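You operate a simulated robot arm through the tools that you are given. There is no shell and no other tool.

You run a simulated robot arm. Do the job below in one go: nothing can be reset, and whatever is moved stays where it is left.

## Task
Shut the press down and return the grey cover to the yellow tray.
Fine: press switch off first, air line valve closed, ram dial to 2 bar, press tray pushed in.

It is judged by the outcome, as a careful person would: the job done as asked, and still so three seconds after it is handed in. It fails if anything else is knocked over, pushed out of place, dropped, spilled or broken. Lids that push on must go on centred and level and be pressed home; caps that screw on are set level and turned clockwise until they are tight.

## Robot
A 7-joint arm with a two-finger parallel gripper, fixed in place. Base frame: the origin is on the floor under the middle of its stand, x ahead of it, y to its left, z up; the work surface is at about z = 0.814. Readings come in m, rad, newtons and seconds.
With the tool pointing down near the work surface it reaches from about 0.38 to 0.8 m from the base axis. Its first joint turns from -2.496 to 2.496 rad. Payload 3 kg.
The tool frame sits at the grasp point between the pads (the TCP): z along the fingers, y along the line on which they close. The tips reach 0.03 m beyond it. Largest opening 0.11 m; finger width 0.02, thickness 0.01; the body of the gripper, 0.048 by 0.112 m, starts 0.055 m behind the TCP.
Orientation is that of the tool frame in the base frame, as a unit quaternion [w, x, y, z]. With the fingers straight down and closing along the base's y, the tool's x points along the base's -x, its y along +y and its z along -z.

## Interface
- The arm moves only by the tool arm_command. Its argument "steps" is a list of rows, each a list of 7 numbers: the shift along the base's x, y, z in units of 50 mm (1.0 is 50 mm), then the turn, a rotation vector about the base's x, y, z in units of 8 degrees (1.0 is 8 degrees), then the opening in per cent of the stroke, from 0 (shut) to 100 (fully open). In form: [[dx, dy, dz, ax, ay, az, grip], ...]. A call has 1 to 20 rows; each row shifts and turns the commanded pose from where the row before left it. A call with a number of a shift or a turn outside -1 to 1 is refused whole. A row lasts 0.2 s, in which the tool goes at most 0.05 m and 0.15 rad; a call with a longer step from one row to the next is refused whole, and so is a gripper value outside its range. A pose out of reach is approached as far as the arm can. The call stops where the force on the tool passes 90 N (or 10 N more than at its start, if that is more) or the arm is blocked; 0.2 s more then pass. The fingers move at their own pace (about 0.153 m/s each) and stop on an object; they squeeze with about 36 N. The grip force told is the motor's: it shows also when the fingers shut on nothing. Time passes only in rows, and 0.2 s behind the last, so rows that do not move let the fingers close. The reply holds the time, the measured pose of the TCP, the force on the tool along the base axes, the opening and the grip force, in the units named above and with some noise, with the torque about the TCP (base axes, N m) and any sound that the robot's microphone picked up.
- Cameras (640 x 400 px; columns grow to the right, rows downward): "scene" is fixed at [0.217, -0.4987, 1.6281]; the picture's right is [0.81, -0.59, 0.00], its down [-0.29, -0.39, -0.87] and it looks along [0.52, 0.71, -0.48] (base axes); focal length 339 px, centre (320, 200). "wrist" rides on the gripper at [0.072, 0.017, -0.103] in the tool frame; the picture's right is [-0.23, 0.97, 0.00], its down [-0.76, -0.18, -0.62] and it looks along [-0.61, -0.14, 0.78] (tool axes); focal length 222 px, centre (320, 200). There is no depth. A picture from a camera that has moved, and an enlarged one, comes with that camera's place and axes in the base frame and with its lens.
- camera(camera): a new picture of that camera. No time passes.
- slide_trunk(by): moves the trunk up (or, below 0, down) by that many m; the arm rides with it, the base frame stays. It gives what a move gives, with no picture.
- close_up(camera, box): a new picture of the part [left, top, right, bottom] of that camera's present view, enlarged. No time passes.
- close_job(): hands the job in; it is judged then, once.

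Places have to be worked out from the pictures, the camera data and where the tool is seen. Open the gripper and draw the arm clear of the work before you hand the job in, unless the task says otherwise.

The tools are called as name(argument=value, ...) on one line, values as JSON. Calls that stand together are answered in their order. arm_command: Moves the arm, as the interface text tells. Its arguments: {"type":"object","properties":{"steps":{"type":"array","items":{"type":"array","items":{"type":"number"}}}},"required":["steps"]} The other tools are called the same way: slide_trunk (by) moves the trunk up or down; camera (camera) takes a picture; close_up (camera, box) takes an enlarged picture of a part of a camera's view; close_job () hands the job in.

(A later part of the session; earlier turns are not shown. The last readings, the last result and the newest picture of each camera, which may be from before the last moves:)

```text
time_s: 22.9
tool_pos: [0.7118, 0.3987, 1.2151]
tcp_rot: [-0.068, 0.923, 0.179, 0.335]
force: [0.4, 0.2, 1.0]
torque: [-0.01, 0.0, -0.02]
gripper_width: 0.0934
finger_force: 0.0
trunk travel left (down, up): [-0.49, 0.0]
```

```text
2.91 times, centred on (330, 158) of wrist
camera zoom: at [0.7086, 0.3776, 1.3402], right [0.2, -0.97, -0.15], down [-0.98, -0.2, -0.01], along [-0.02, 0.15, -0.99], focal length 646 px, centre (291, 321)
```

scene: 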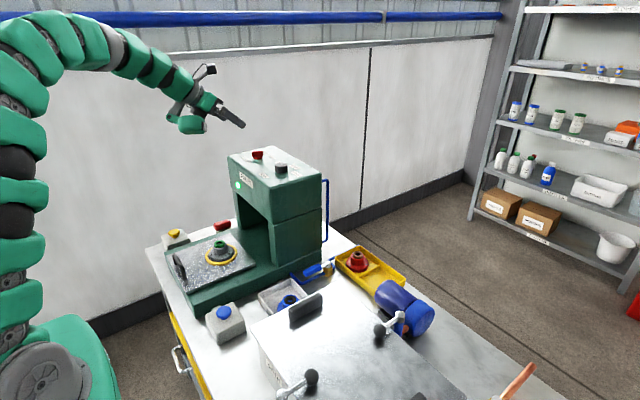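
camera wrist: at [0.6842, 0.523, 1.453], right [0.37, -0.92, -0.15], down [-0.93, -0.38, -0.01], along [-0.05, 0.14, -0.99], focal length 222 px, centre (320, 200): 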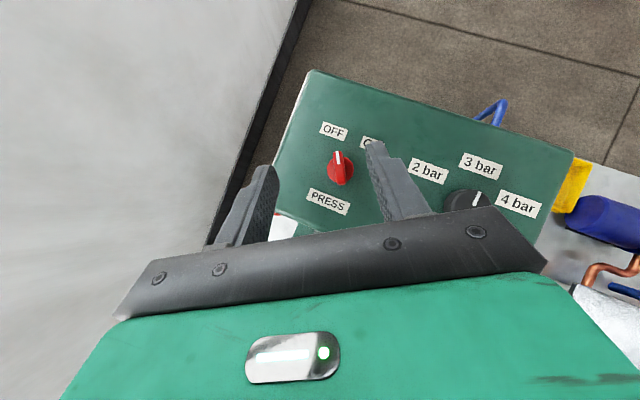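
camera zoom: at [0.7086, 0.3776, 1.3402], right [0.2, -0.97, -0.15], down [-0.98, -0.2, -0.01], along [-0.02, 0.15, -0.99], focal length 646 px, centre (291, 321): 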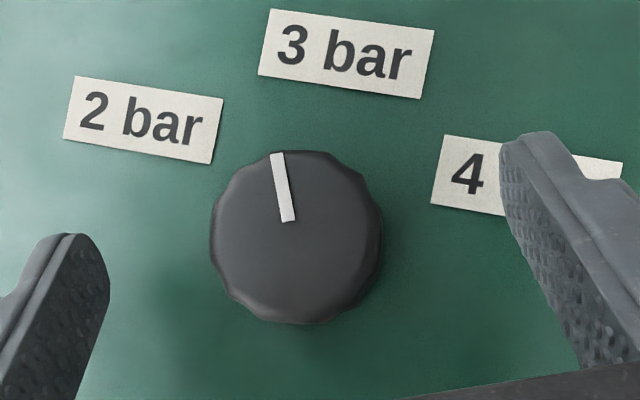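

The dial stays where it's left, with no detent, at about 22°. I'll swing the open hand back to −20° around the dial for a second bite.

arm_command(steps=[[-0.008, 0.03, 0.05, 0, 0, -0.883, 85], [-0.008, 0.03, 0, 0, 0, -0.883, 85], [-0.008, 0.03, 0, 0, 0, -0.883, 85], [-0.008, 0.03, 0, 0, 0, -0.883, 85], [-0.008, 0.03, 0, 0, 0, -0.883, 85], [-0.008, 0.03, 0, 0, 0, -0.883, 85], [0, 0, -0.03, 0, 0, 0, 85]])

close_up(camera="wrist", box=[220, 90, 440, 227])

close_up(camera="scene", box=[210, 100, 350, 205])

```text
time_s: 24.4
tool_pos: [0.7098, 0.4053, 1.2171]
tcp_rot: [0.058, 0.925, -0.167, 0.337]
force: [0.2, 0.4, -0.1]
torque: [0.0, 0.0, 0.02]
gripper_width: 0.0938
finger_force: 0.1
trunk travel left (down, up): [-0.49, 0.0]
```

```text
2.91 times, centred on (330, 158) of wrist
camera zoom: at [0.6938, 0.3926, 1.3415], right [-0.5, -0.85, -0.15], down [-0.86, 0.51, -0.01], along [0.09, 0.12, -0.99], focal length 646 px, centre (291, 321)
```

zoom: 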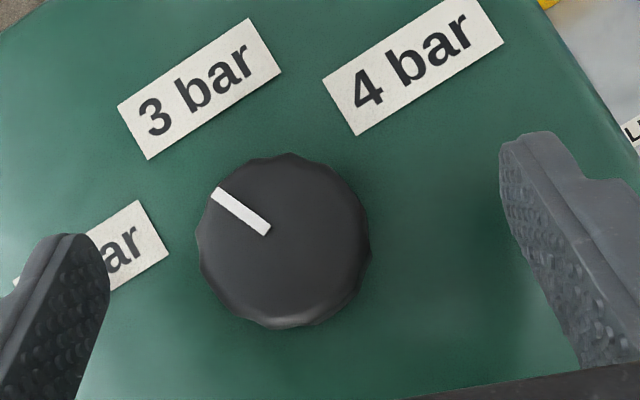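

```text
3.81 times, centred on (280, 152) of scene
camera zoom: at [0.217, -0.4987, 1.6281], right [0.81, -0.59, 0.0], down [-0.29, -0.39, -0.87], along [0.52, 0.71, -0.48], focal length 1292 px, centre (472, 381)
```

zoom: 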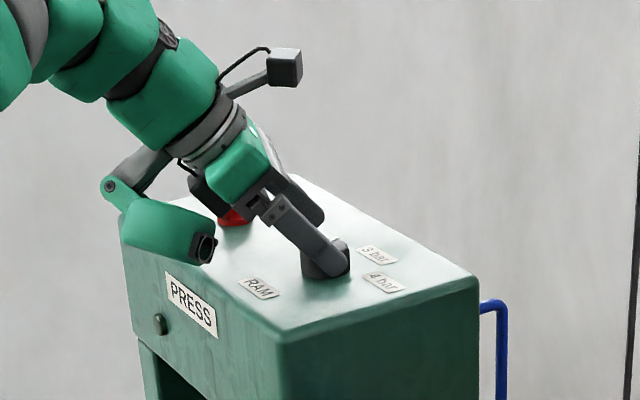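

The hand is at −20° with the dial centred between the pads and the pointer at about +23°. I'll close, then turn it another ~37° to reach 60°.

arm_command(steps=[[0, 0, -0.03, 0, 0, 0, 50], [0, 0, 0, 0, 0, 0, 25], [0, 0, 0, 0, 0, 0, 0], [0, 0, 0, 0, 0, 0, 0]])

close_up(camera="wrist", box=[220, 90, 440, 227])

```text
time_s: 25.4
tool_pos: [0.7109, 0.41, 1.2159]
tcp_rot: [0.057, 0.924, -0.166, 0.339]
force: [10.7, 28.6, 11.1]
torque: [1.41, -0.17, 0.52]
gripper_width: 0.0399
finger_force: 44.8
trunk travel left (down, up): [-0.49, 0.0]
```

```text
2.91 times, centred on (330, 158) of wrist
camera zoom: at [0.6935, 0.3965, 1.34], right [-0.5, -0.85, -0.15], down [-0.86, 0.51, -0.01], along [0.09, 0.13, -0.99], focal length 646 px, centre (291, 321)
```

zoom: 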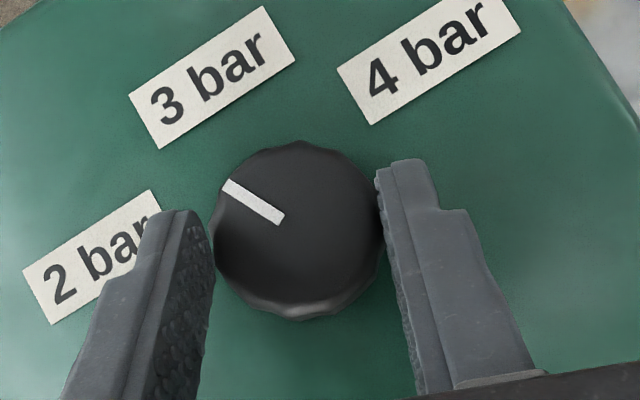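

The grip is firm with a side pull toward +y. I'll re-centre and turn 37°.

arm_command(steps=[[0.03, 0.09, 0, 0, 0, 0, 0], [-0.01, -0.034, 0, 0, 0, 0.925, 0], [-0.005, -0.034, 0, 0, 0, 0.925, 0], [0, -0.034, 0, 0, 0, 0.925, 0], [0.004, -0.034, 0, 0, 0, 0.925, 0], [0.008, -0.034, 0, 0, 0, 0.925, 0], [0, 0, 0, 0, 0, 0, 0]])

close_up(camera="wrist", box=[220, 90, 440, 227])

```text
time_s: 27.1
tool_pos: [0.7107, 0.4007, 1.2132]
tcp_rot: [-0.052, 0.93, 0.134, 0.338]
force: [-6.1, -10.5, 6.3]
torque: [0.04, 0.18, -0.91]
gripper_width: 0.0402
finger_force: 44.8
trunk travel left (down, up): [-0.49, 0.0]
```

```text
2.91 times, centred on (330, 158) of wrist
camera zoom: at [0.7052, 0.3795, 1.3395], right [0.11, -0.98, -0.15], down [-0.99, -0.11, -0.01], along [-0.01, 0.15, -0.99], focal length 646 px, centre (291, 321)
```

zoom: 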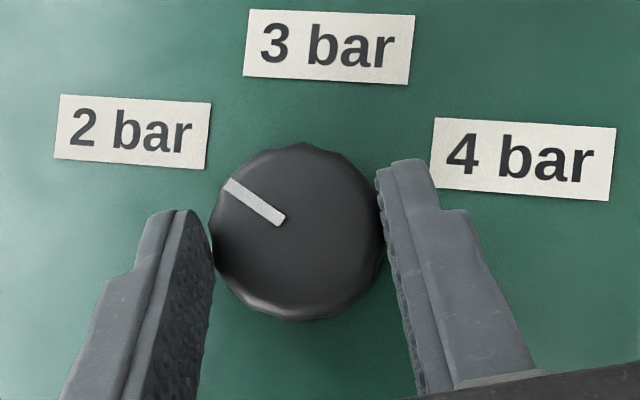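

The pointer now lies along the line to the "2 bar" label, within about 1–2° by my estimate. I'll release, rise, and verify.

arm_command(steps=[[0, 0, 0, 0, 0, 0, 50], [0, 0, 0, 0, 0, 0, 85], [0, 0, 0, 0, 0, 0, 85], [0, 0, 0.5, 0, 0, 0, 85], [0, 0, 0.9, 0, 0, 0, 85], [-0.2, 0, 0.5, 0, 0, 0, 85]])

close_up(camera="wrist", box=[220, 70, 460, 220])

close_up(camera="scene", box=[220, 130, 340, 205])

```text
time_s: 28.4
tool_pos: [0.7, 0.4015, 1.3093]
tcp_rot: [-0.053, 0.93, 0.135, 0.338]
force: [0.0, -0.1, 0.1]
torque: [0.01, 0.02, -0.04]
gripper_width: 0.0934
finger_force: 0.1
trunk travel left (down, up): [-0.49, 0.0]
```

```text
2.67 times, centred on (340, 145) of wrist
camera zoom: at [0.6953, 0.3808, 1.4345], right [0.11, -0.98, -0.15], down [-0.99, -0.11, -0.01], along [-0.01, 0.15, -0.99], focal length 592 px, centre (267, 347)
```

zoom: 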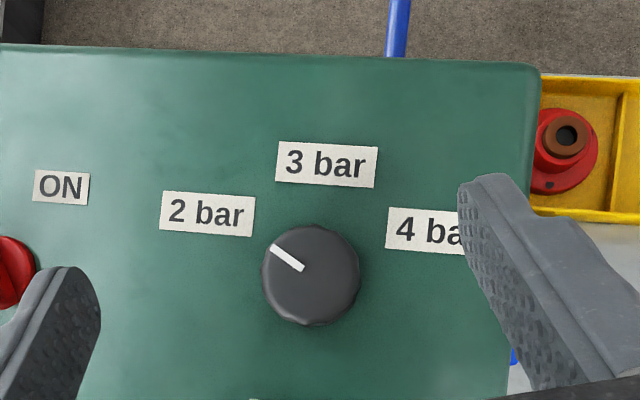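

```text
5.33 times, centred on (280, 168) of scene
camera zoom: at [0.217, -0.4987, 1.6281], right [0.81, -0.59, 0.0], down [-0.29, -0.39, -0.87], along [0.52, 0.71, -0.48], focal length 1809 px, centre (533, 373)
```

zoom: 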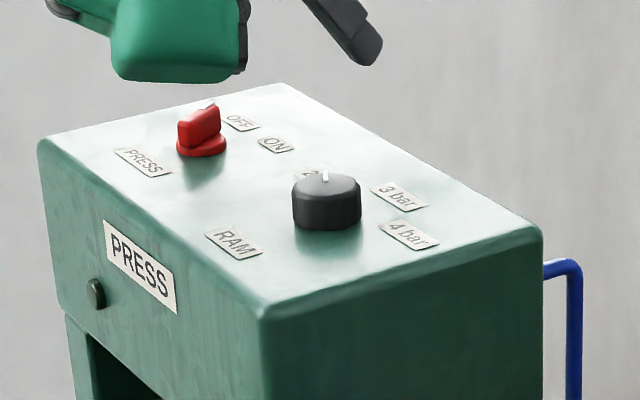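

The dial now points to 2 bar (I measure about 59–60°) and the press lamp is off. Next is the air valve. I'll pull back, bring the tool upright, and undo the half-turn yaw.

arm_command(steps=[[-0.73, -0.47, 0.23, 0, 0, 0, 60], [-0.73, -0.47, 0.23, -0.29, 0.95, 0, 60], [-0.73, -0.47, 0.23, -0.29, 0.95, 0, 60], [-0.73, -0.47, 0.23, -0.29, 0.95, 0, 60], [-0.73, -0.47, 0.23, -0.29, 0.95, 0, 60], [-0.73, -0.47, 0.23, -0.29, 0.95, 0, 60], [0, 0, 0, 0, 0, -1, 0], [0, 0, 0, 0, 0, -1, 0], [0, 0, 0, 0, 0, -1, 0], [0, 0, 0, 0, 0, -1, 0], [0, 0, 0, 0, 0, -1, 0], [0, 0, 0, 0, 0, -1, 0], [0, 0, 0, 0, 0, -1, 0], [0, 0, 0, 0, 0, -1, 0], [0, 0, 0, 0, 0, -1, 0], [0, 0, 0, 0, 0, -1, 0]])

arm_command(steps=[[0, 0, 0, 0, 0, -1, 0], [0, 0, 0, 0, 0, -1, 0], [0, 0, 0, 0, 0, -1, 0], [0, 0, 0, 0, 0, -1, 0], [0, 0, 0, 0, 0, -1, 0], [0, 0, 0, 0, 0, -1, 0], [0, 0, 0, 0, 0, -1, 0], [0, 0, 0, 0, 0, -1, 0], [0, 0, 0, 0, 0, -1, 0], [0, 0, 0, 0, 0, -1, 0], [0, 0, 0, 0, 0, -1, 0], [0, 0, 0, 0, 0, -1, 0], [0, 0, 0, 0, 0, -1, 0], [0, 0, 0, 0, 0, -1, 0], [0, 0, 0, 0, 0, -0.6, 0]])

```text
time_s: 31.9
tool_pos: [0.4834, 0.2605, 1.3787]
tcp_rot: [0.001, 0.85, -0.527, 0.003]
force: [0.8, -0.6, -0.2]
torque: [-0.02, -0.03, -0.03]
gripper_width: 0.0
finger_force: 36.2
trunk travel left (down, up): [-0.49, 0.0]
```

```text
time_s: 35.0
tool_pos: [0.4826, 0.2599, 1.3782]
tcp_rot: [-0.003, 0.005, 1.0, 0.0]
force: [-0.3, -0.5, -0.2]
torque: [-0.03, 0.01, 0.0]
gripper_width: 0.0001
finger_force: 35.9
trunk travel left (down, up): [-0.49, 0.0]
```

The tool is vertical with normal yaw. The handle's free side is next to the press wall, so I'll lean the hand 30° toward −y, fingers pointing slightly +y, and come down to a viewing height near the valve.

arm_command(steps=[[0.4425, -0.15, -0.4, 0.94, 0, 0, 0], [0.4425, -0.15, -0.4, 0.94, 0, 0, 0], [0.4425, -0.15, -0.7, 0.94, 0, 0, 0], [0.4425, -0.15, -0.7, 0.94, 0, 0, 0], [0.4425, -0.15, -0.7, 0, 0, 0, 0], [0.4425, -0.15, -0.7, 0, 0, 0, 0], [0.4425, -0.15, -0.7, 0, 0, 0, 0], [0.4425, -0.15, -0.7, 0, 0, 0, 0], [0, 0, -0.4, 0, 0, 0, 0]])

camera(camera="wrist")

camera(camera="scene")

```text
time_s: 37.0
tool_pos: [0.6616, 0.2001, 1.1063]
tcp_rot: [-0.005, 0.002, 0.966, 0.259]
force: [0.6, 0.1, -0.1]
torque: [0.02, 0.05, 0.03]
gripper_width: 0.0
finger_force: 35.9
trunk travel left (down, up): [-0.49, 0.0]
```

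```text
taken
camera wrist: at [0.59, 0.1632, 1.2052], right [0.23, 0.84, 0.48], down [0.77, -0.47, 0.44], along [0.6, 0.27, -0.75], focal length 222 px, centre (320, 200)
```

wrist: 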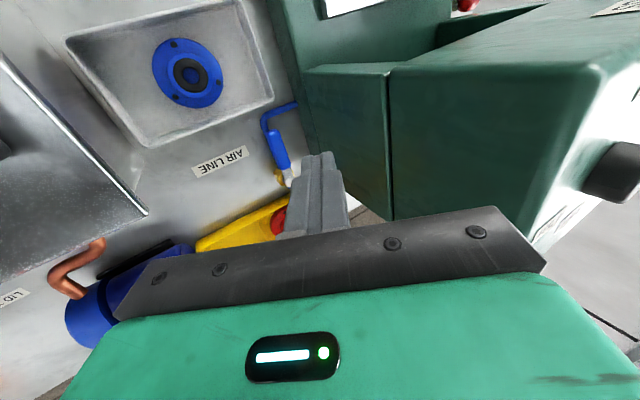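

```text
taken
```

scene: 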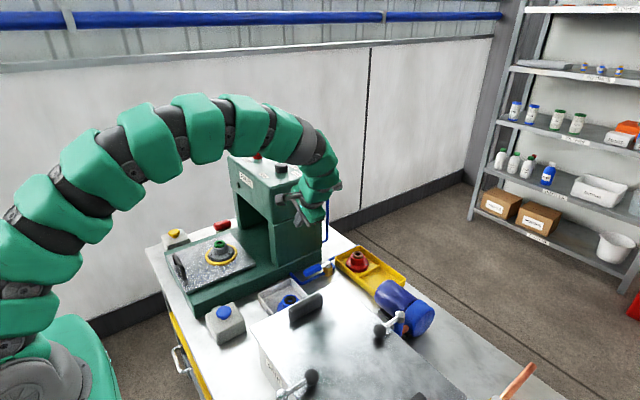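

I need to know the gap between the handle and the press wall. Zooming in on that area.

close_up(camera="wrist", box=[200, 60, 400, 240])

close_up(camera="scene", box=[260, 170, 380, 300])

```text
2.22 times, centred on (300, 150) of wrist
camera zoom: at [0.59, 0.1632, 1.2052], right [0.23, 0.84, 0.48], down [0.77, -0.47, 0.44], along [0.6, 0.27, -0.75], focal length 494 px, centre (364, 311)
```

zoom: 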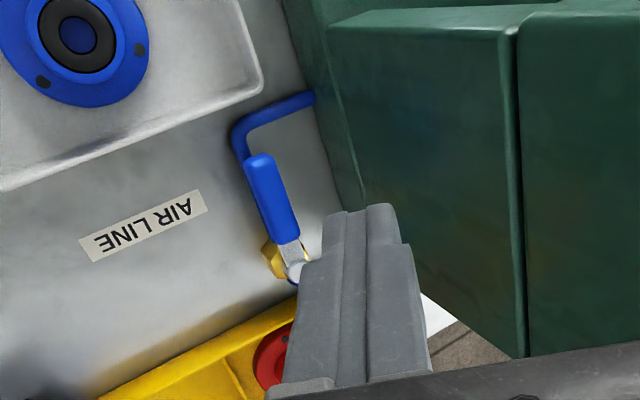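

```text
3.08 times, centred on (320, 235) of scene
camera zoom: at [0.217, -0.4987, 1.6281], right [0.81, -0.59, 0.0], down [-0.29, -0.39, -0.87], along [0.52, 0.71, -0.48], focal length 1044 px, centre (320, 92)
```

zoom: 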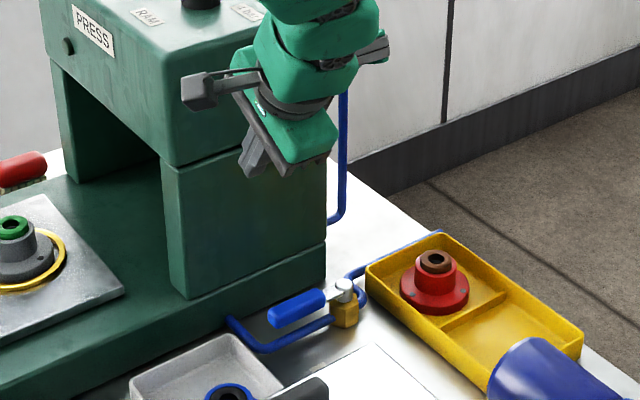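

The gap between the handle (y≈0.25) and the press base wall (y≈0.32) is enough for the closed fingers. I'll move above the gap at (0.723, 0.272) and look.

arm_command(steps=[[0.307, 0.2, -0.73, 0, 0, 0, 0], [0.307, 0.4, -0.73, 0, 0, 0, 0], [0.307, 0.42, -0.73, 0, 0, 0, 0], [0.307, 0.42, -0.73, 0, 0, 0, 0], [0, 0, 0, 0, 0, 0, 0]])

close_up(camera="wrist", box=[160, 20, 420, 240])

close_up(camera="scene", box=[260, 190, 380, 290])

```text
time_s: 38.2
tool_pos: [0.7232, 0.2736, 0.9611]
tcp_rot: [-0.004, 0.001, 0.966, 0.259]
force: [-0.3, -0.8, 0.0]
torque: [0.02, 0.01, -0.02]
gripper_width: 0.0
finger_force: 36.4
trunk travel left (down, up): [-0.49, 0.0]
```

```text
1.82 times, centred on (290, 130) of wrist
camera zoom: at [0.6509, 0.237, 1.0589], right [0.23, 0.84, 0.48], down [0.76, -0.47, 0.44], along [0.6, 0.27, -0.75], focal length 404 px, centre (374, 327)
```

zoom: 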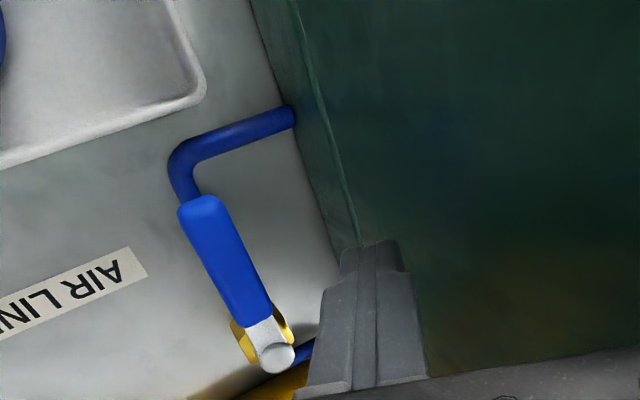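

```text
4.00 times, centred on (320, 240) of scene
camera zoom: at [0.217, -0.4987, 1.6281], right [0.81, -0.59, 0.0], down [-0.29, -0.39, -0.87], along [0.52, 0.71, -0.48], focal length 1357 px, centre (320, 40)
```

zoom: 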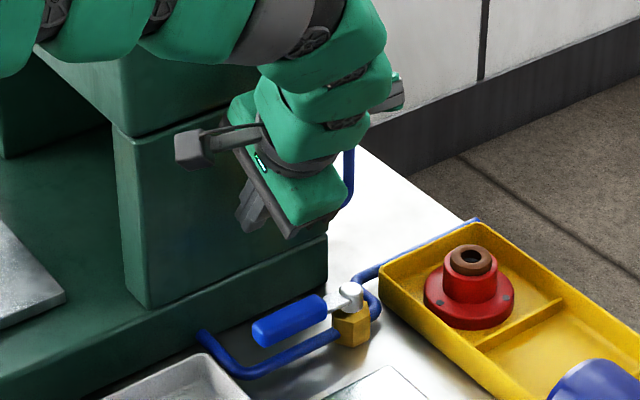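

The fingertips are over the gap and clear on both sides. I'll descend to handle height (TCP z≈0.876).

arm_command(steps=[[0, -0.02, -0.6, 0, 0, 0, 0], [0, 0, -0.6, 0, 0, 0, 0], [0, 0, -0.5, 0, 0, 0, 0], [0, 0, 0, 0, 0, 0, 0]])

close_up(camera="wrist", box=[160, 20, 420, 240])

close_up(camera="scene", box=[260, 200, 380, 300])

```text
time_s: 39.2
tool_pos: [0.7202, 0.2721, 0.8762]
tcp_rot: [-0.004, 0.002, 0.966, 0.258]
force: [1.4, 0.4, 0.3]
torque: [-0.02, -0.01, 0.0]
gripper_width: 0.0
finger_force: 35.9
trunk travel left (down, up): [-0.49, 0.0]
```

```text
1.82 times, centred on (290, 130) of wrist
camera zoom: at [0.6492, 0.2352, 0.9745], right [0.23, 0.84, 0.49], down [0.76, -0.47, 0.44], along [0.6, 0.27, -0.75], focal length 404 px, centre (374, 327)
```

zoom: 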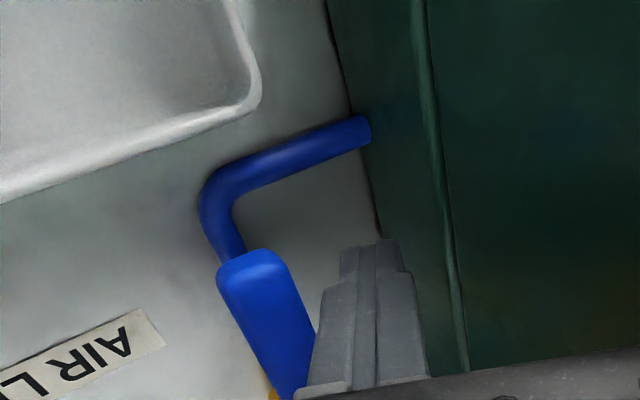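

```text
4.00 times, centred on (320, 250) of scene
camera zoom: at [0.217, -0.4987, 1.6281], right [0.81, -0.59, 0.0], down [-0.29, -0.39, -0.87], along [0.52, 0.71, -0.48], focal length 1357 px, centre (320, 0)
```

zoom: 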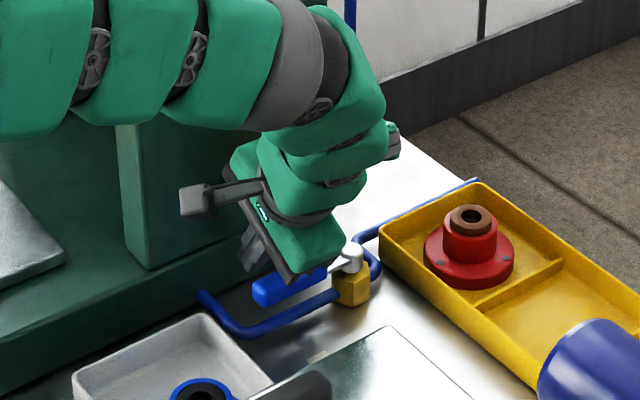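

The closed fingers sit between the handle and the wall. I'll push the handle toward −y along its arc for the first ~30° and watch the force.

arm_command(steps=[[0, -0.18, 0, 0, 0, 0, 0], [0, -0.18, 0, 0, 0, 0, 0], [-0.03, -0.2, 0, 0, 0, 0, 0], [-0.03, -0.21, 0, 0, 0, 0, 0], [0.02, -0.2, 0, 0, 0, 0, 0], [0.024, -0.2, 0, 0, 0, 0, 0]])

close_up(camera="wrist", box=[160, 20, 420, 240])

close_up(camera="scene", box=[260, 200, 380, 300])

```text
time_s: 40.6
tool_pos: [0.7185, 0.2141, 0.8765]
tcp_rot: [-0.004, 0.002, 0.966, 0.259]
force: [-0.3, 0.0, 0.6]
torque: [-0.03, 0.02, -0.02]
gripper_width: 0.0002
finger_force: 36.0
trunk travel left (down, up): [-0.49, 0.0]
```

```text
1.82 times, centred on (290, 130) of wrist
camera zoom: at [0.6482, 0.1766, 0.9744], right [0.23, 0.84, 0.48], down [0.76, -0.47, 0.44], along [0.6, 0.27, -0.75], focal length 404 px, centre (374, 327)
```

zoom: 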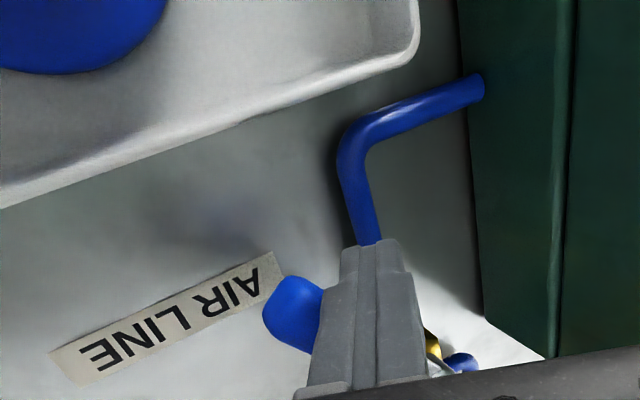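

```text
4.00 times, centred on (320, 250) of scene
camera zoom: at [0.217, -0.4987, 1.6281], right [0.81, -0.59, 0.0], down [-0.29, -0.39, -0.87], along [0.52, 0.71, -0.48], focal length 1357 px, centre (320, 0)
```

zoom: 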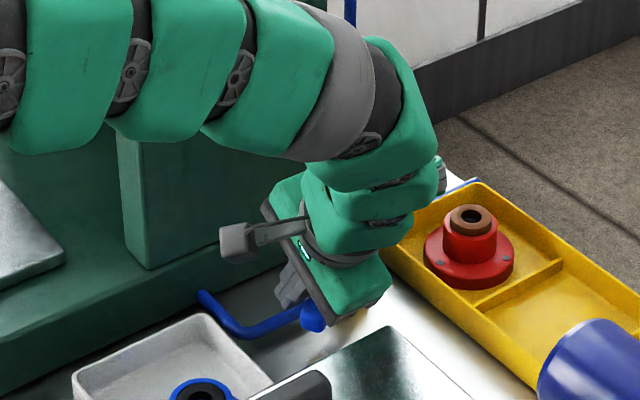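

The handle swings easily toward −y. I'll continue along the arc to nearly 90°.

arm_command(steps=[[0.084, -0.192, 0, 0, 0, 0, 0], [0.084, -0.192, 0, 0, 0, 0, 0], [0.119, -0.159, 0, 0, 0, 0, 0], [0.119, -0.159, 0, 0, 0, 0, 0], [0.16, -0.123, 0, 0, 0, 0, 0], [0.16, -0.123, 0, 0, 0, 0, 0], [0.18, -0.08, 0, 0, 0, 0, 0], [0, 0, 0, 0, 0, 0, 0]])

camera(camera="wrist")

close_up(camera="scene", box=[260, 200, 380, 300])

```text
time_s: 42.5
tool_pos: [0.7648, 0.1628, 0.8777]
tcp_rot: [-0.004, 0.002, 0.966, 0.259]
force: [0.0, 0.4, 0.2]
torque: [-0.03, -0.01, -0.02]
gripper_width: 0.0
finger_force: 35.8
trunk travel left (down, up): [-0.49, 0.0]
```

```text
taken
camera wrist: at [0.6937, 0.1245, 0.9751], right [0.23, 0.84, 0.48], down [0.76, -0.47, 0.44], along [0.6, 0.27, -0.75], focal length 222 px, centre (320, 200)
```

wrist: 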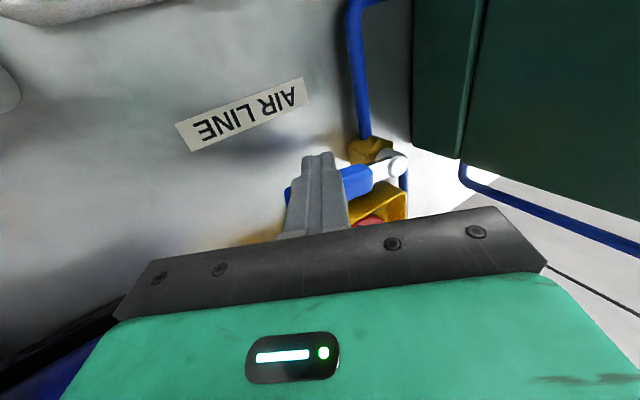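

```text
4.00 times, centred on (320, 250) of scene
camera zoom: at [0.217, -0.4987, 1.6281], right [0.81, -0.59, 0.0], down [-0.29, -0.39, -0.87], along [0.52, 0.71, -0.48], focal length 1357 px, centre (320, 0)
```

zoom: 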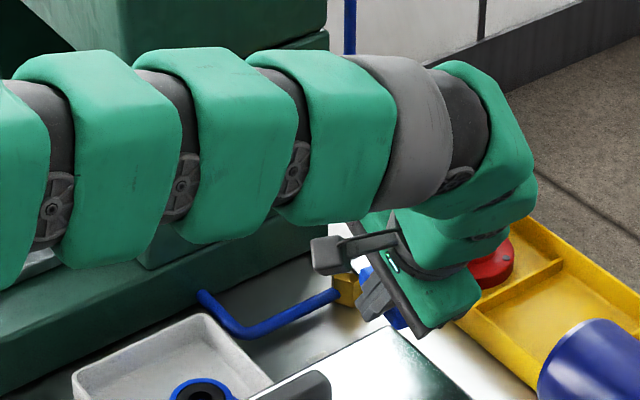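

The handle is at about 255–263°. I'll keep nudging +x in small steps until the handle reaches its stop, or clearly 90°.

arm_command(steps=[[0.1, -0.04, 0, 0, 0, 0, 0], [0.1, -0.03, 0, 0, 0, 0, 0], [0, 0, 0, 0, 0, 0, 0]])

close_up(camera="wrist", box=[240, 80, 480, 230])

```text
time_s: 43.2
tool_pos: [0.7753, 0.1582, 0.8773]
tcp_rot: [-0.004, 0.002, 0.966, 0.259]
force: [-0.2, -0.9, -0.1]
torque: [0.0, 0.0, 0.02]
gripper_width: 0.0002
finger_force: 36.0
trunk travel left (down, up): [-0.49, 0.0]
```

```text
2.67 times, centred on (360, 155) of wrist
camera zoom: at [0.7041, 0.1207, 0.9748], right [0.23, 0.84, 0.48], down [0.76, -0.47, 0.44], along [0.6, 0.27, -0.75], focal length 592 px, centre (213, 320)
```

zoom: 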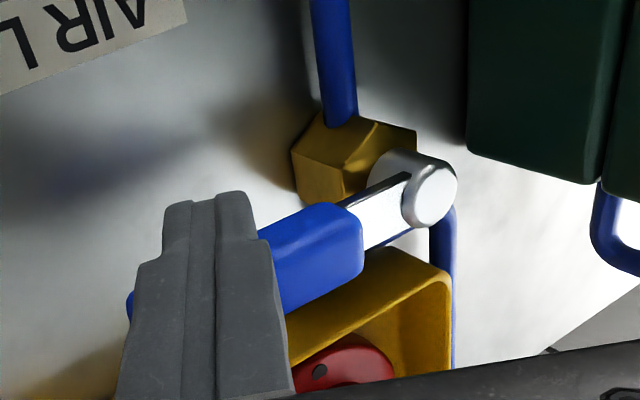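

It's at about 266–270° with no stop felt yet. I'll nudge another 4 mm and check the force.

arm_command(steps=[[0.08, -0.02, 0, 0, 0, 0, 0]])

close_up(camera="wrist", box=[240, 80, 480, 230])

```text
time_s: 43.6
tool_pos: [0.7787, 0.1576, 0.8769]
tcp_rot: [-0.004, 0.002, 0.966, 0.259]
force: [-1.3, -0.3, 0.3]
torque: [-0.03, 0.0, 0.05]
gripper_width: 0.0001
finger_force: 35.9
trunk travel left (down, up): [-0.49, 0.0]
```

```text
2.67 times, centred on (360, 155) of wrist
camera zoom: at [0.7079, 0.1202, 0.9745], right [0.23, 0.84, 0.48], down [0.76, -0.47, 0.44], along [0.6, 0.27, -0.75], focal length 592 px, centre (213, 320)
```

zoom: 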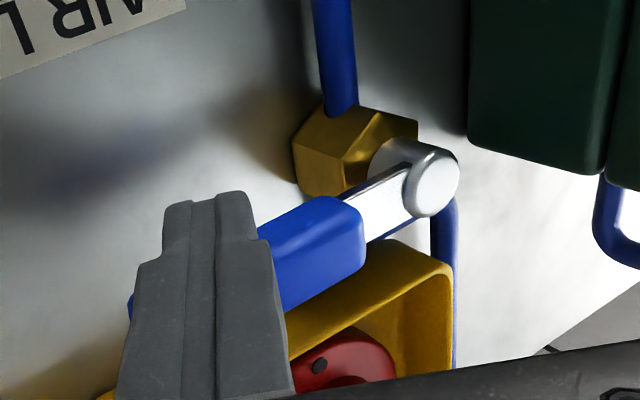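

Let me back off, rise, and look at the handle's angle from above.

arm_command(steps=[[-0.4, 0, 0, 0, 0, 0, 0], [-0.3, 0, 0.6, 0, 0, 0, 0], [-0.6, -0.1, 0.7, 0, 0, 0, 0], [-0.7, 0, 0.6, 0, 0, 0, 0], [-0.6, 0, 0.6, 0, 0, 0, 0], [0, 0, 0, 0, 0, 0, 0]])

camera(camera="wrist")

close_up(camera="scene", box=[260, 220, 400, 320])

```text
time_s: 45.0
tool_pos: [0.6487, 0.1515, 1.0014]
tcp_rot: [-0.003, 0.002, 0.966, 0.259]
force: [-0.3, 0.3, 1.2]
torque: [-0.01, 0.0, -0.02]
gripper_width: 0.0
finger_force: 36.3
trunk travel left (down, up): [-0.49, 0.0]
```

```text
taken
camera wrist: at [0.5778, 0.1141, 1.0993], right [0.23, 0.84, 0.49], down [0.76, -0.47, 0.45], along [0.6, 0.27, -0.75], focal length 222 px, centre (320, 200)
```

wrist: 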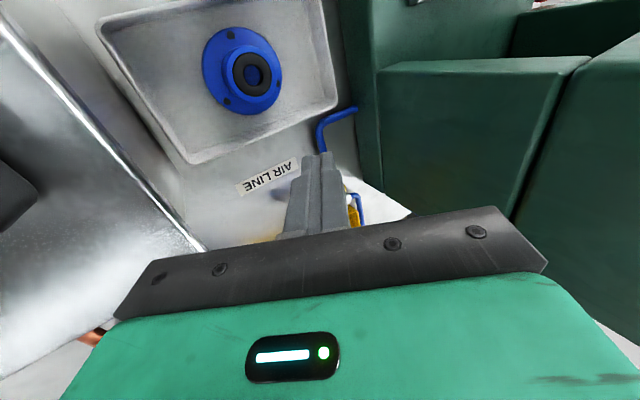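

```text
4.00 times, centred on (330, 270) of scene
camera zoom: at [0.217, -0.4987, 1.6281], right [0.81, -0.59, 0.0], down [-0.29, -0.39, -0.87], along [0.52, 0.71, -0.48], focal length 1357 px, centre (280, -80)
```

zoom: 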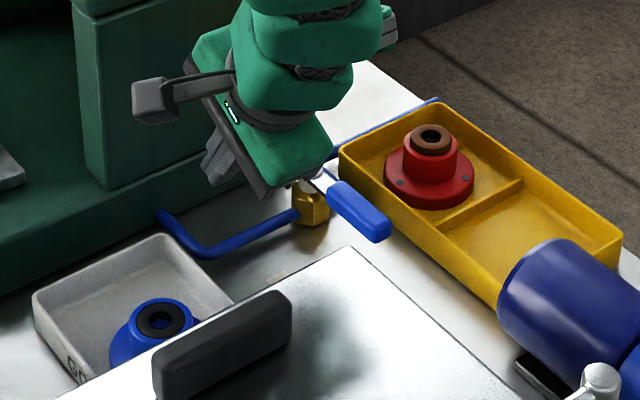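

The handle now points along −y, and the scene view gives about 271°, perpendicular to the pipe. I'll rise and open the fingers to confirm from a clearer viewpoint.

arm_command(steps=[[-0.2, 0.2, 0.9, 0, 0, 0, 100], [-0.2, 0.3, 0.9, 0, 0, 0, 100], [0, 0, 0, 0, 0, 0, 100]])

camera(camera="wrist")

close_up(camera="wrist", box=[220, 60, 400, 200])

close_up(camera="scene", box=[290, 230, 390, 300])

```text
time_s: 45.9
tool_pos: [0.6262, 0.1777, 1.0919]
tcp_rot: [-0.003, 0.001, 0.966, 0.26]
force: [-0.5, 0.4, -0.1]
torque: [0.01, -0.04, -0.02]
gripper_width: 0.11
finger_force: 0.1
trunk travel left (down, up): [-0.49, 0.0]
```

```text
taken
camera wrist: at [0.5559, 0.1395, 1.1894], right [0.23, 0.84, 0.48], down [0.76, -0.47, 0.44], along [0.6, 0.27, -0.75], focal length 222 px, centre (320, 200)
```

wrist: 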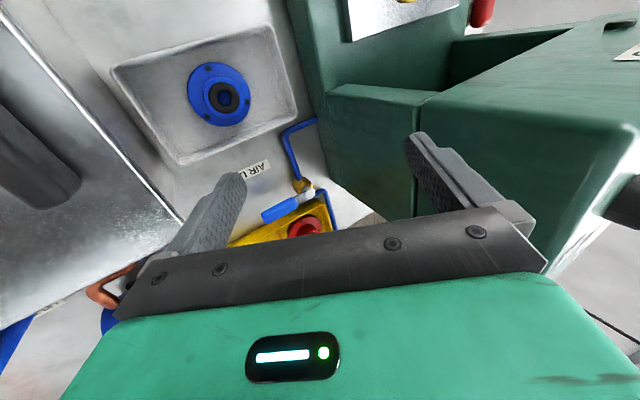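

```text
2.86 times, centred on (310, 130) of wrist
camera zoom: at [0.5559, 0.1395, 1.1894], right [0.23, 0.84, 0.48], down [0.76, -0.47, 0.44], along [0.6, 0.27, -0.75], focal length 635 px, centre (349, 400)
```

zoom: 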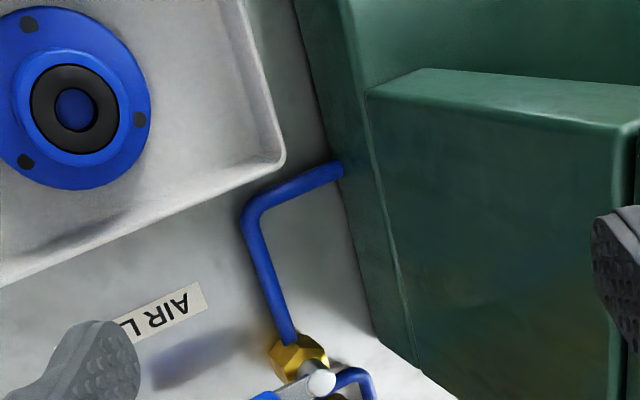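

```text
5.71 times, centred on (340, 265) of scene
camera zoom: at [0.217, -0.4987, 1.6281], right [0.81, -0.59, 0.0], down [-0.29, -0.39, -0.87], along [0.52, 0.71, -0.48], focal length 1938 px, centre (206, -171)
```

zoom: 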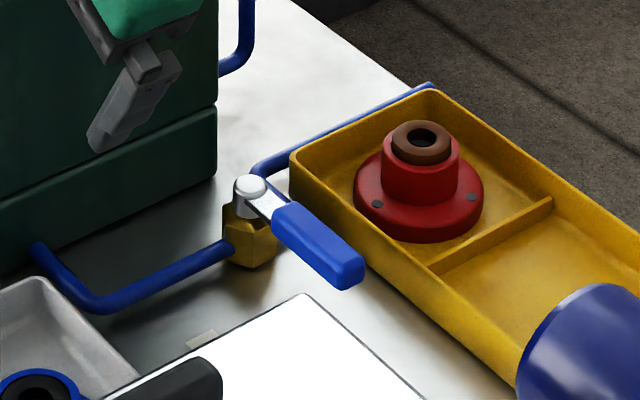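

The valve handle is square to the pipe (≈269–271°), so the air line is closed. Next is the cover. First I'll survey the yellow tray's empty compartment and the blue cylinder beside it, with the tool upright again.

arm_command(steps=[[0.37, -0.25, 0.25, -0.94, 0, 0, 100], [0.37, -0.25, 0.25, -0.94, 0, 0, 100], [0.37, -0.25, 0.25, -0.94, 0, 0, 100], [0.37, -0.25, 0.25, -0.94, 0, 0, 100], [0, 0, 0, 0, 0, 0, 100]])

camera(camera="wrist")

close_up(camera="wrist", box=[200, 60, 440, 210])

close_up(camera="scene", box=[320, 230, 450, 345])

```text
time_s: 47.0
tool_pos: [0.7032, 0.1283, 1.1413]
tcp_rot: [-0.003, 0.003, 1.0, -0.001]
force: [-0.3, -0.6, 0.2]
torque: [0.01, 0.02, 0.0]
gripper_width: 0.11
finger_force: 0.1
trunk travel left (down, up): [-0.49, 0.0]
```

```text
taken
camera wrist: at [0.6324, 0.1451, 1.2447], right [0.23, 0.97, 0.0], down [0.77, -0.18, 0.62], along [0.6, -0.15, -0.79], focal length 222 px, centre (320, 200)
```

wrist: 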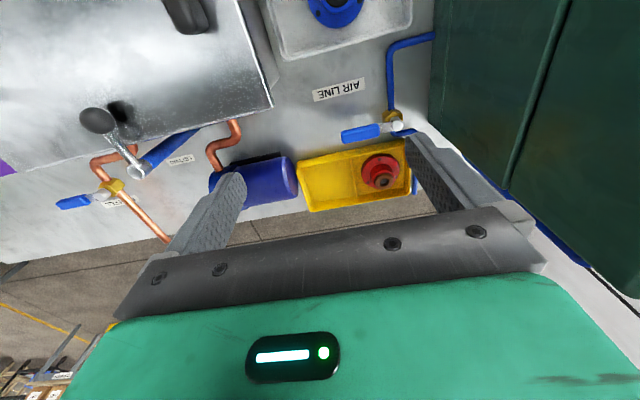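

```text
2.67 times, centred on (320, 135) of wrist
camera zoom: at [0.6324, 0.1451, 1.2447], right [0.23, 0.97, 0.0], down [0.77, -0.18, 0.62], along [0.6, -0.15, -0.79], focal length 592 px, centre (320, 373)
```

zoom: 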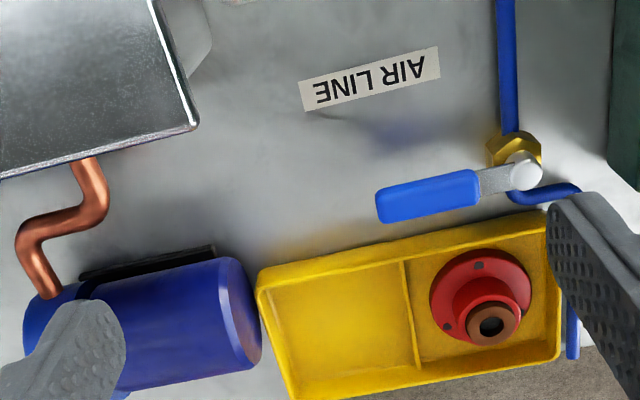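

```text
3.48 times, centred on (385, 288) of scene
camera zoom: at [0.217, -0.4987, 1.6281], right [0.81, -0.59, 0.0], down [-0.29, -0.39, -0.87], along [0.52, 0.71, -0.48], focal length 1180 px, centre (94, -104)
```

zoom: 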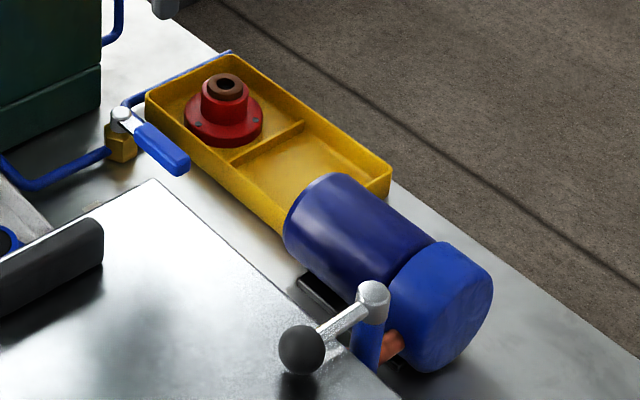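

Good view. The empty compartment spans about x 0.849–0.963, y 0.045–0.153, with its centre near (0.906, 0.10). The blue cylinder ends at y≈0.04 with its top near z 0.91. Placing there needs an outward tilt of about 35°, so I'll check that reach with the empty hand first.

arm_command(steps=[[0, 0, 0, 0, 0, -1, 60], [0.4, 0, 0, -0.122, -0.866, 0, 60], [0.5, -0.1, -0.3, -0.122, -0.866, 0, 60], [0.6, -0.1, -0.5, -0.122, -0.866, 0, 60], [0.6, -0.1, -0.6, -0.122, -0.866, 0, 60], [0.6, -0.1, -0.6, -0.122, -0.866, 0, 60], [0.6, 0, -0.6, 0, 0, 0, 60], [0.5, 0, -0.6, 0, 0, 0, 60], [0, 0, 0, 0, 0, 0, 60]])

camera(camera="wrist")

close_up(camera="scene", box=[300, 200, 450, 345])

```text
time_s: 49.0
tool_pos: [0.8942, 0.1107, 0.9828]
tcp_rot: [0.297, 0.07, 0.952, -0.021]
force: [0.2, -0.2, -0.9]
torque: [0.0, 0.0, 0.01]
gripper_width: 0.0661
finger_force: 0.0
trunk travel left (down, up): [-0.49, 0.0]
```

```text
taken
camera wrist: at [0.7791, 0.1434, 1.0255], right [0.33, 0.94, 0.13], down [0.24, -0.22, 0.95], along [0.91, -0.28, -0.3], focal length 222 px, centre (320, 200)
```

wrist: 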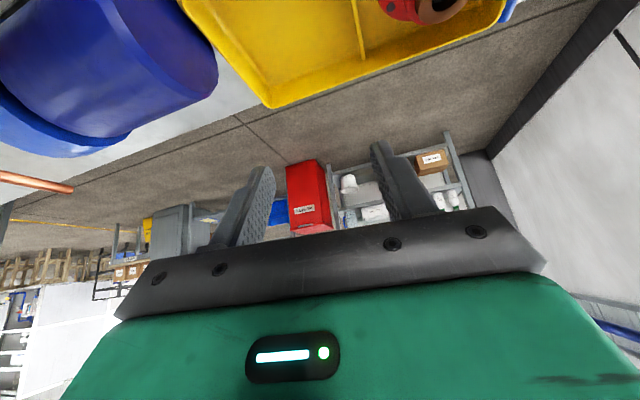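

```text
2.76 times, centred on (375, 272) of scene
camera zoom: at [0.217, -0.4987, 1.6281], right [0.81, -0.59, 0.0], down [-0.29, -0.39, -0.87], along [0.52, 0.71, -0.48], focal length 936 px, centre (168, 0)
```

zoom: 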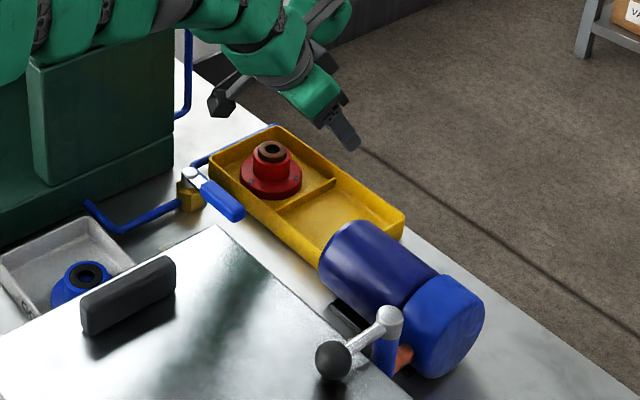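

Reachable at this height. I'll test a bit lower (z≈0.90), where the tips are still above the tray rim, to be sure the placing pose is attainable.

arm_command(steps=[[0, -0.05, -0.6, 0, 0, 0, 60], [0, -0.05, -0.6, 0, 0, 0, 60], [0, 0, -0.4, 0, 0, 0, 60], [0, 0, 0, 0, 0, 0, 60]])

close_up(camera="scene", box=[310, 220, 430, 330])

close_up(camera="wrist", box=[100, 0, 580, 240])

```text
time_s: 50.0
tool_pos: [0.894, 0.1032, 0.903]
tcp_rot: [0.296, 0.07, 0.952, -0.021]
force: [-0.9, -0.7, 0.6]
torque: [-0.01, 0.03, 0.0]
gripper_width: 0.0659
finger_force: 0.1
trunk travel left (down, up): [-0.49, 0.0]
```

```text
3.64 times, centred on (370, 275) of scene
camera zoom: at [0.217, -0.4987, 1.6281], right [0.81, -0.59, 0.0], down [-0.29, -0.39, -0.87], along [0.52, 0.71, -0.48], focal length 1234 px, centre (138, -73)
```

zoom: 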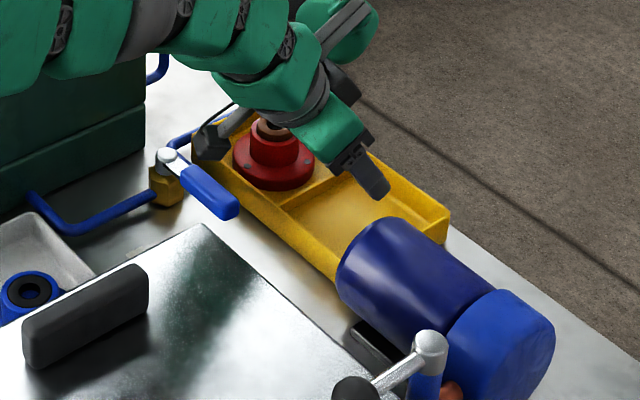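

```text
1.33 times, centred on (340, 120) of wrist
camera zoom: at [0.7803, 0.1363, 0.9467], right [0.33, 0.94, 0.13], down [0.24, -0.22, 0.95], along [0.91, -0.28, -0.3], focal length 296 px, centre (293, 307)
```

zoom: 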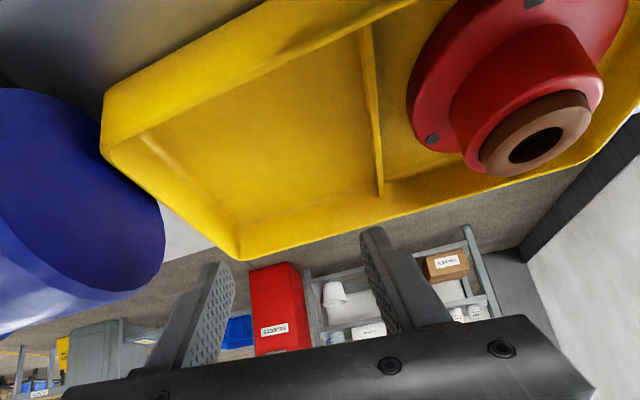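

The placing pose is reachable and clear of the valve handle and cylinder. Now I'll go fetch the grey cover: rise, retreat around the press, and turn the hand to face it, keeping the same tilt.

arm_command(steps=[[0, 0, 0.9, 0, 0, 0, 80], [0, 0, 0.9, 0, 0, 0, 80], [-0.2, 0, 0.95, 0, 0, 0, 80], [-0.3, 0, 0.95, 0, 0, 0, 80], [-0.9, 0.1, 0.3, 0, 0, 0, 80], [-0.95, 0.1, 0, 0, 0, 0, 80], [-0.95, 0.1, 0, 0, 0, 0, 80], [-0.95, 0.1, 0, 0, 0, 0, 80], [-0.95, 0.1, 0, 0, 0, 0, 80], [-0.95, 0.1, 0, 0, 0, 0, 80], [-0.95, 0.1, 0, 0, 0, 0, 80]])

arm_command(steps=[[-0.43, 0.8, 0, 0, 0, 0.9, 80], [-0.43, 0.8, 0, 0, 0, 0.9, 80], [-0.43, 0.8, 0, 0, 0, 0.9, 80], [-0.43, 0.8, 0, 0, 0, 0.9, 80], [-0.43, 0.8, 0, 0, 0, 0.9, 80], [-0.43, 0.8, 0, 0, 0, 0.9, 80], [0, 0, 0, 0, 0, 0.9, 80], [0, 0, 0, 0, 0, 0, 80]])

camera(camera="wrist")

camera(camera="scene")

```text
time_s: 52.5
tool_pos: [0.5347, 0.1354, 1.1018]
tcp_rot: [0.297, 0.069, 0.952, -0.021]
force: [0.9, -0.2, 0.4]
torque: [0.02, -0.01, -0.01]
gripper_width: 0.0881
finger_force: 0.2
trunk travel left (down, up): [-0.49, 0.0]
```

```text
time_s: 54.2
tool_pos: [0.4097, 0.3787, 1.1015]
tcp_rot: [0.277, -0.343, 0.891, 0.107]
force: [-0.1, 0.0, -0.4]
torque: [0.02, -0.03, 0.02]
gripper_width: 0.088
finger_force: 0.0
trunk travel left (down, up): [-0.49, 0.0]
```

```text
taken
camera wrist: at [0.3115, 0.3106, 1.1447], right [-0.52, 0.85, 0.13], down [0.32, 0.05, 0.95], along [0.79, 0.53, -0.3], focal length 222 px, centre (320, 200)
```

wrist: 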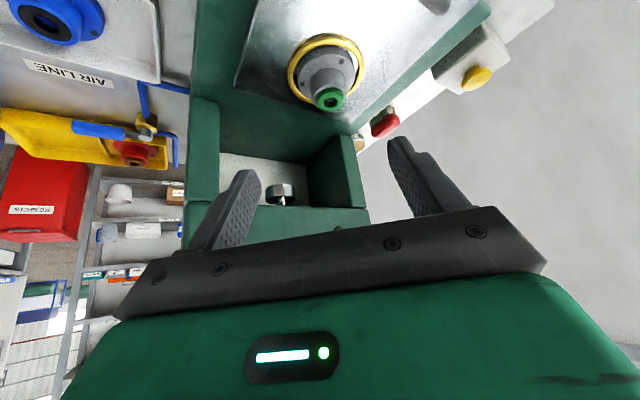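

```text
taken
```

scene: 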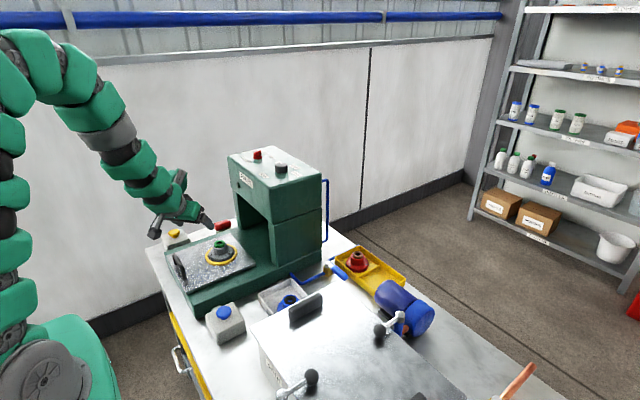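

Both cameras put the cover's top ring at about (0.501, 0.475, 0.932). Zooming in on the cover, its seat and the tray handle.

close_up(camera="wrist", box=[230, 10, 430, 135])

close_up(camera="scene", box=[150, 200, 290, 300])

```text
3.20 times, centred on (330, 72) of wrist
camera zoom: at [0.3115, 0.3106, 1.1447], right [-0.52, 0.85, 0.13], down [0.32, 0.05, 0.95], along [0.79, 0.53, -0.3], focal length 711 px, centre (288, 608)
```

zoom: 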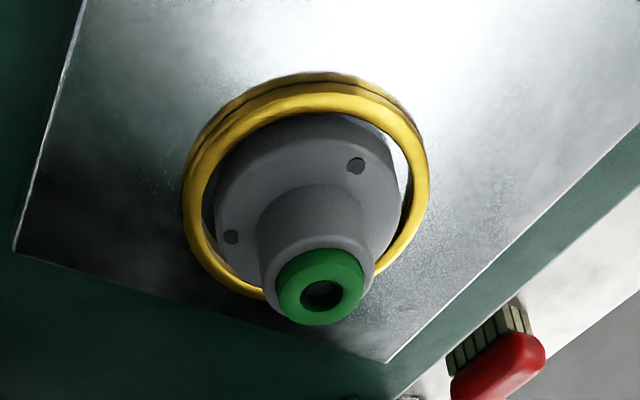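

```text
4.00 times, centred on (220, 250) of scene
camera zoom: at [0.217, -0.4987, 1.6281], right [0.81, -0.59, 0.0], down [-0.29, -0.39, -0.87], along [0.52, 0.71, -0.48], focal length 1357 px, centre (720, 0)
```

zoom: 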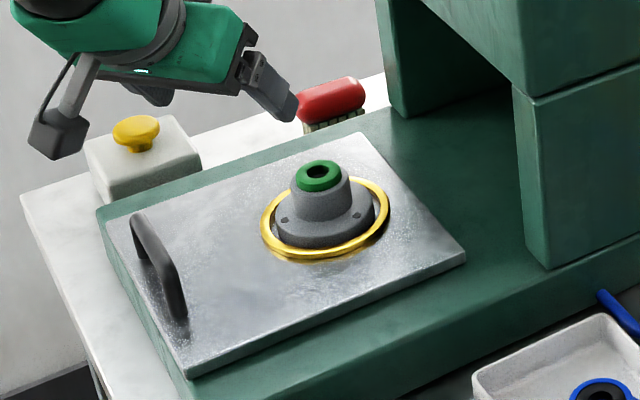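

Cover details: hub about 0.05 m across, flange top near z≈0.892, ring seat top at about 0.885. I'll go to a point above and slightly behind the hub axis, then verify.

arm_command(steps=[[0.55, 0.59, -0.5, 0, 0, 0, 75], [0.55, 0.59, -0.5, 0, 0, 0, 75], [0.55, 0.59, -0.5, 0, 0, 0, 75], [0, 0, 0, 0, 0, 0, 75]])

camera(camera="wrist")

close_up(camera="scene", box=[150, 200, 290, 300])

```text
time_s: 55.2
tool_pos: [0.4931, 0.466, 1.0286]
tcp_rot: [0.277, -0.342, 0.892, 0.107]
force: [0.3, -1.1, -0.6]
torque: [-0.03, -0.02, 0.0]
gripper_width: 0.0825
finger_force: 0.1
trunk travel left (down, up): [-0.49, 0.0]
```

```text
taken
camera wrist: at [0.3934, 0.3991, 1.0722], right [-0.51, 0.85, 0.13], down [0.32, 0.05, 0.94], along [0.79, 0.53, -0.3], focal length 222 px, centre (320, 200)
```

wrist: 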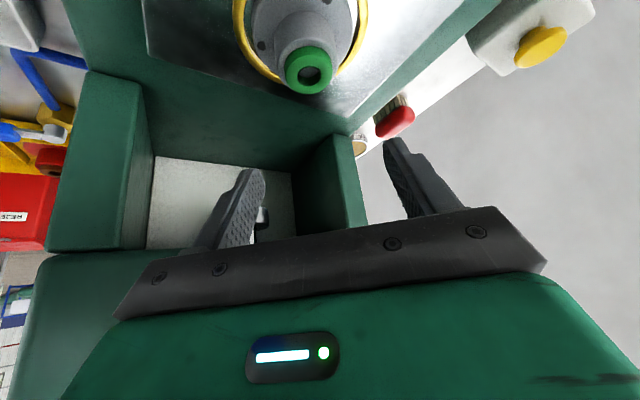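

```text
4.00 times, centred on (220, 250) of scene
camera zoom: at [0.217, -0.4987, 1.6281], right [0.81, -0.59, 0.0], down [-0.29, -0.39, -0.87], along [0.52, 0.71, -0.48], focal length 1357 px, centre (720, 0)
```

zoom: 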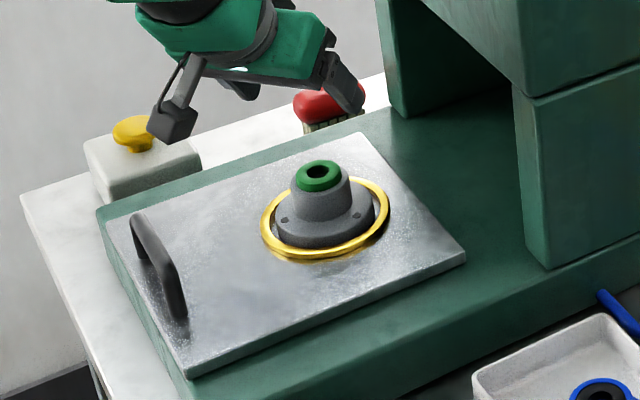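

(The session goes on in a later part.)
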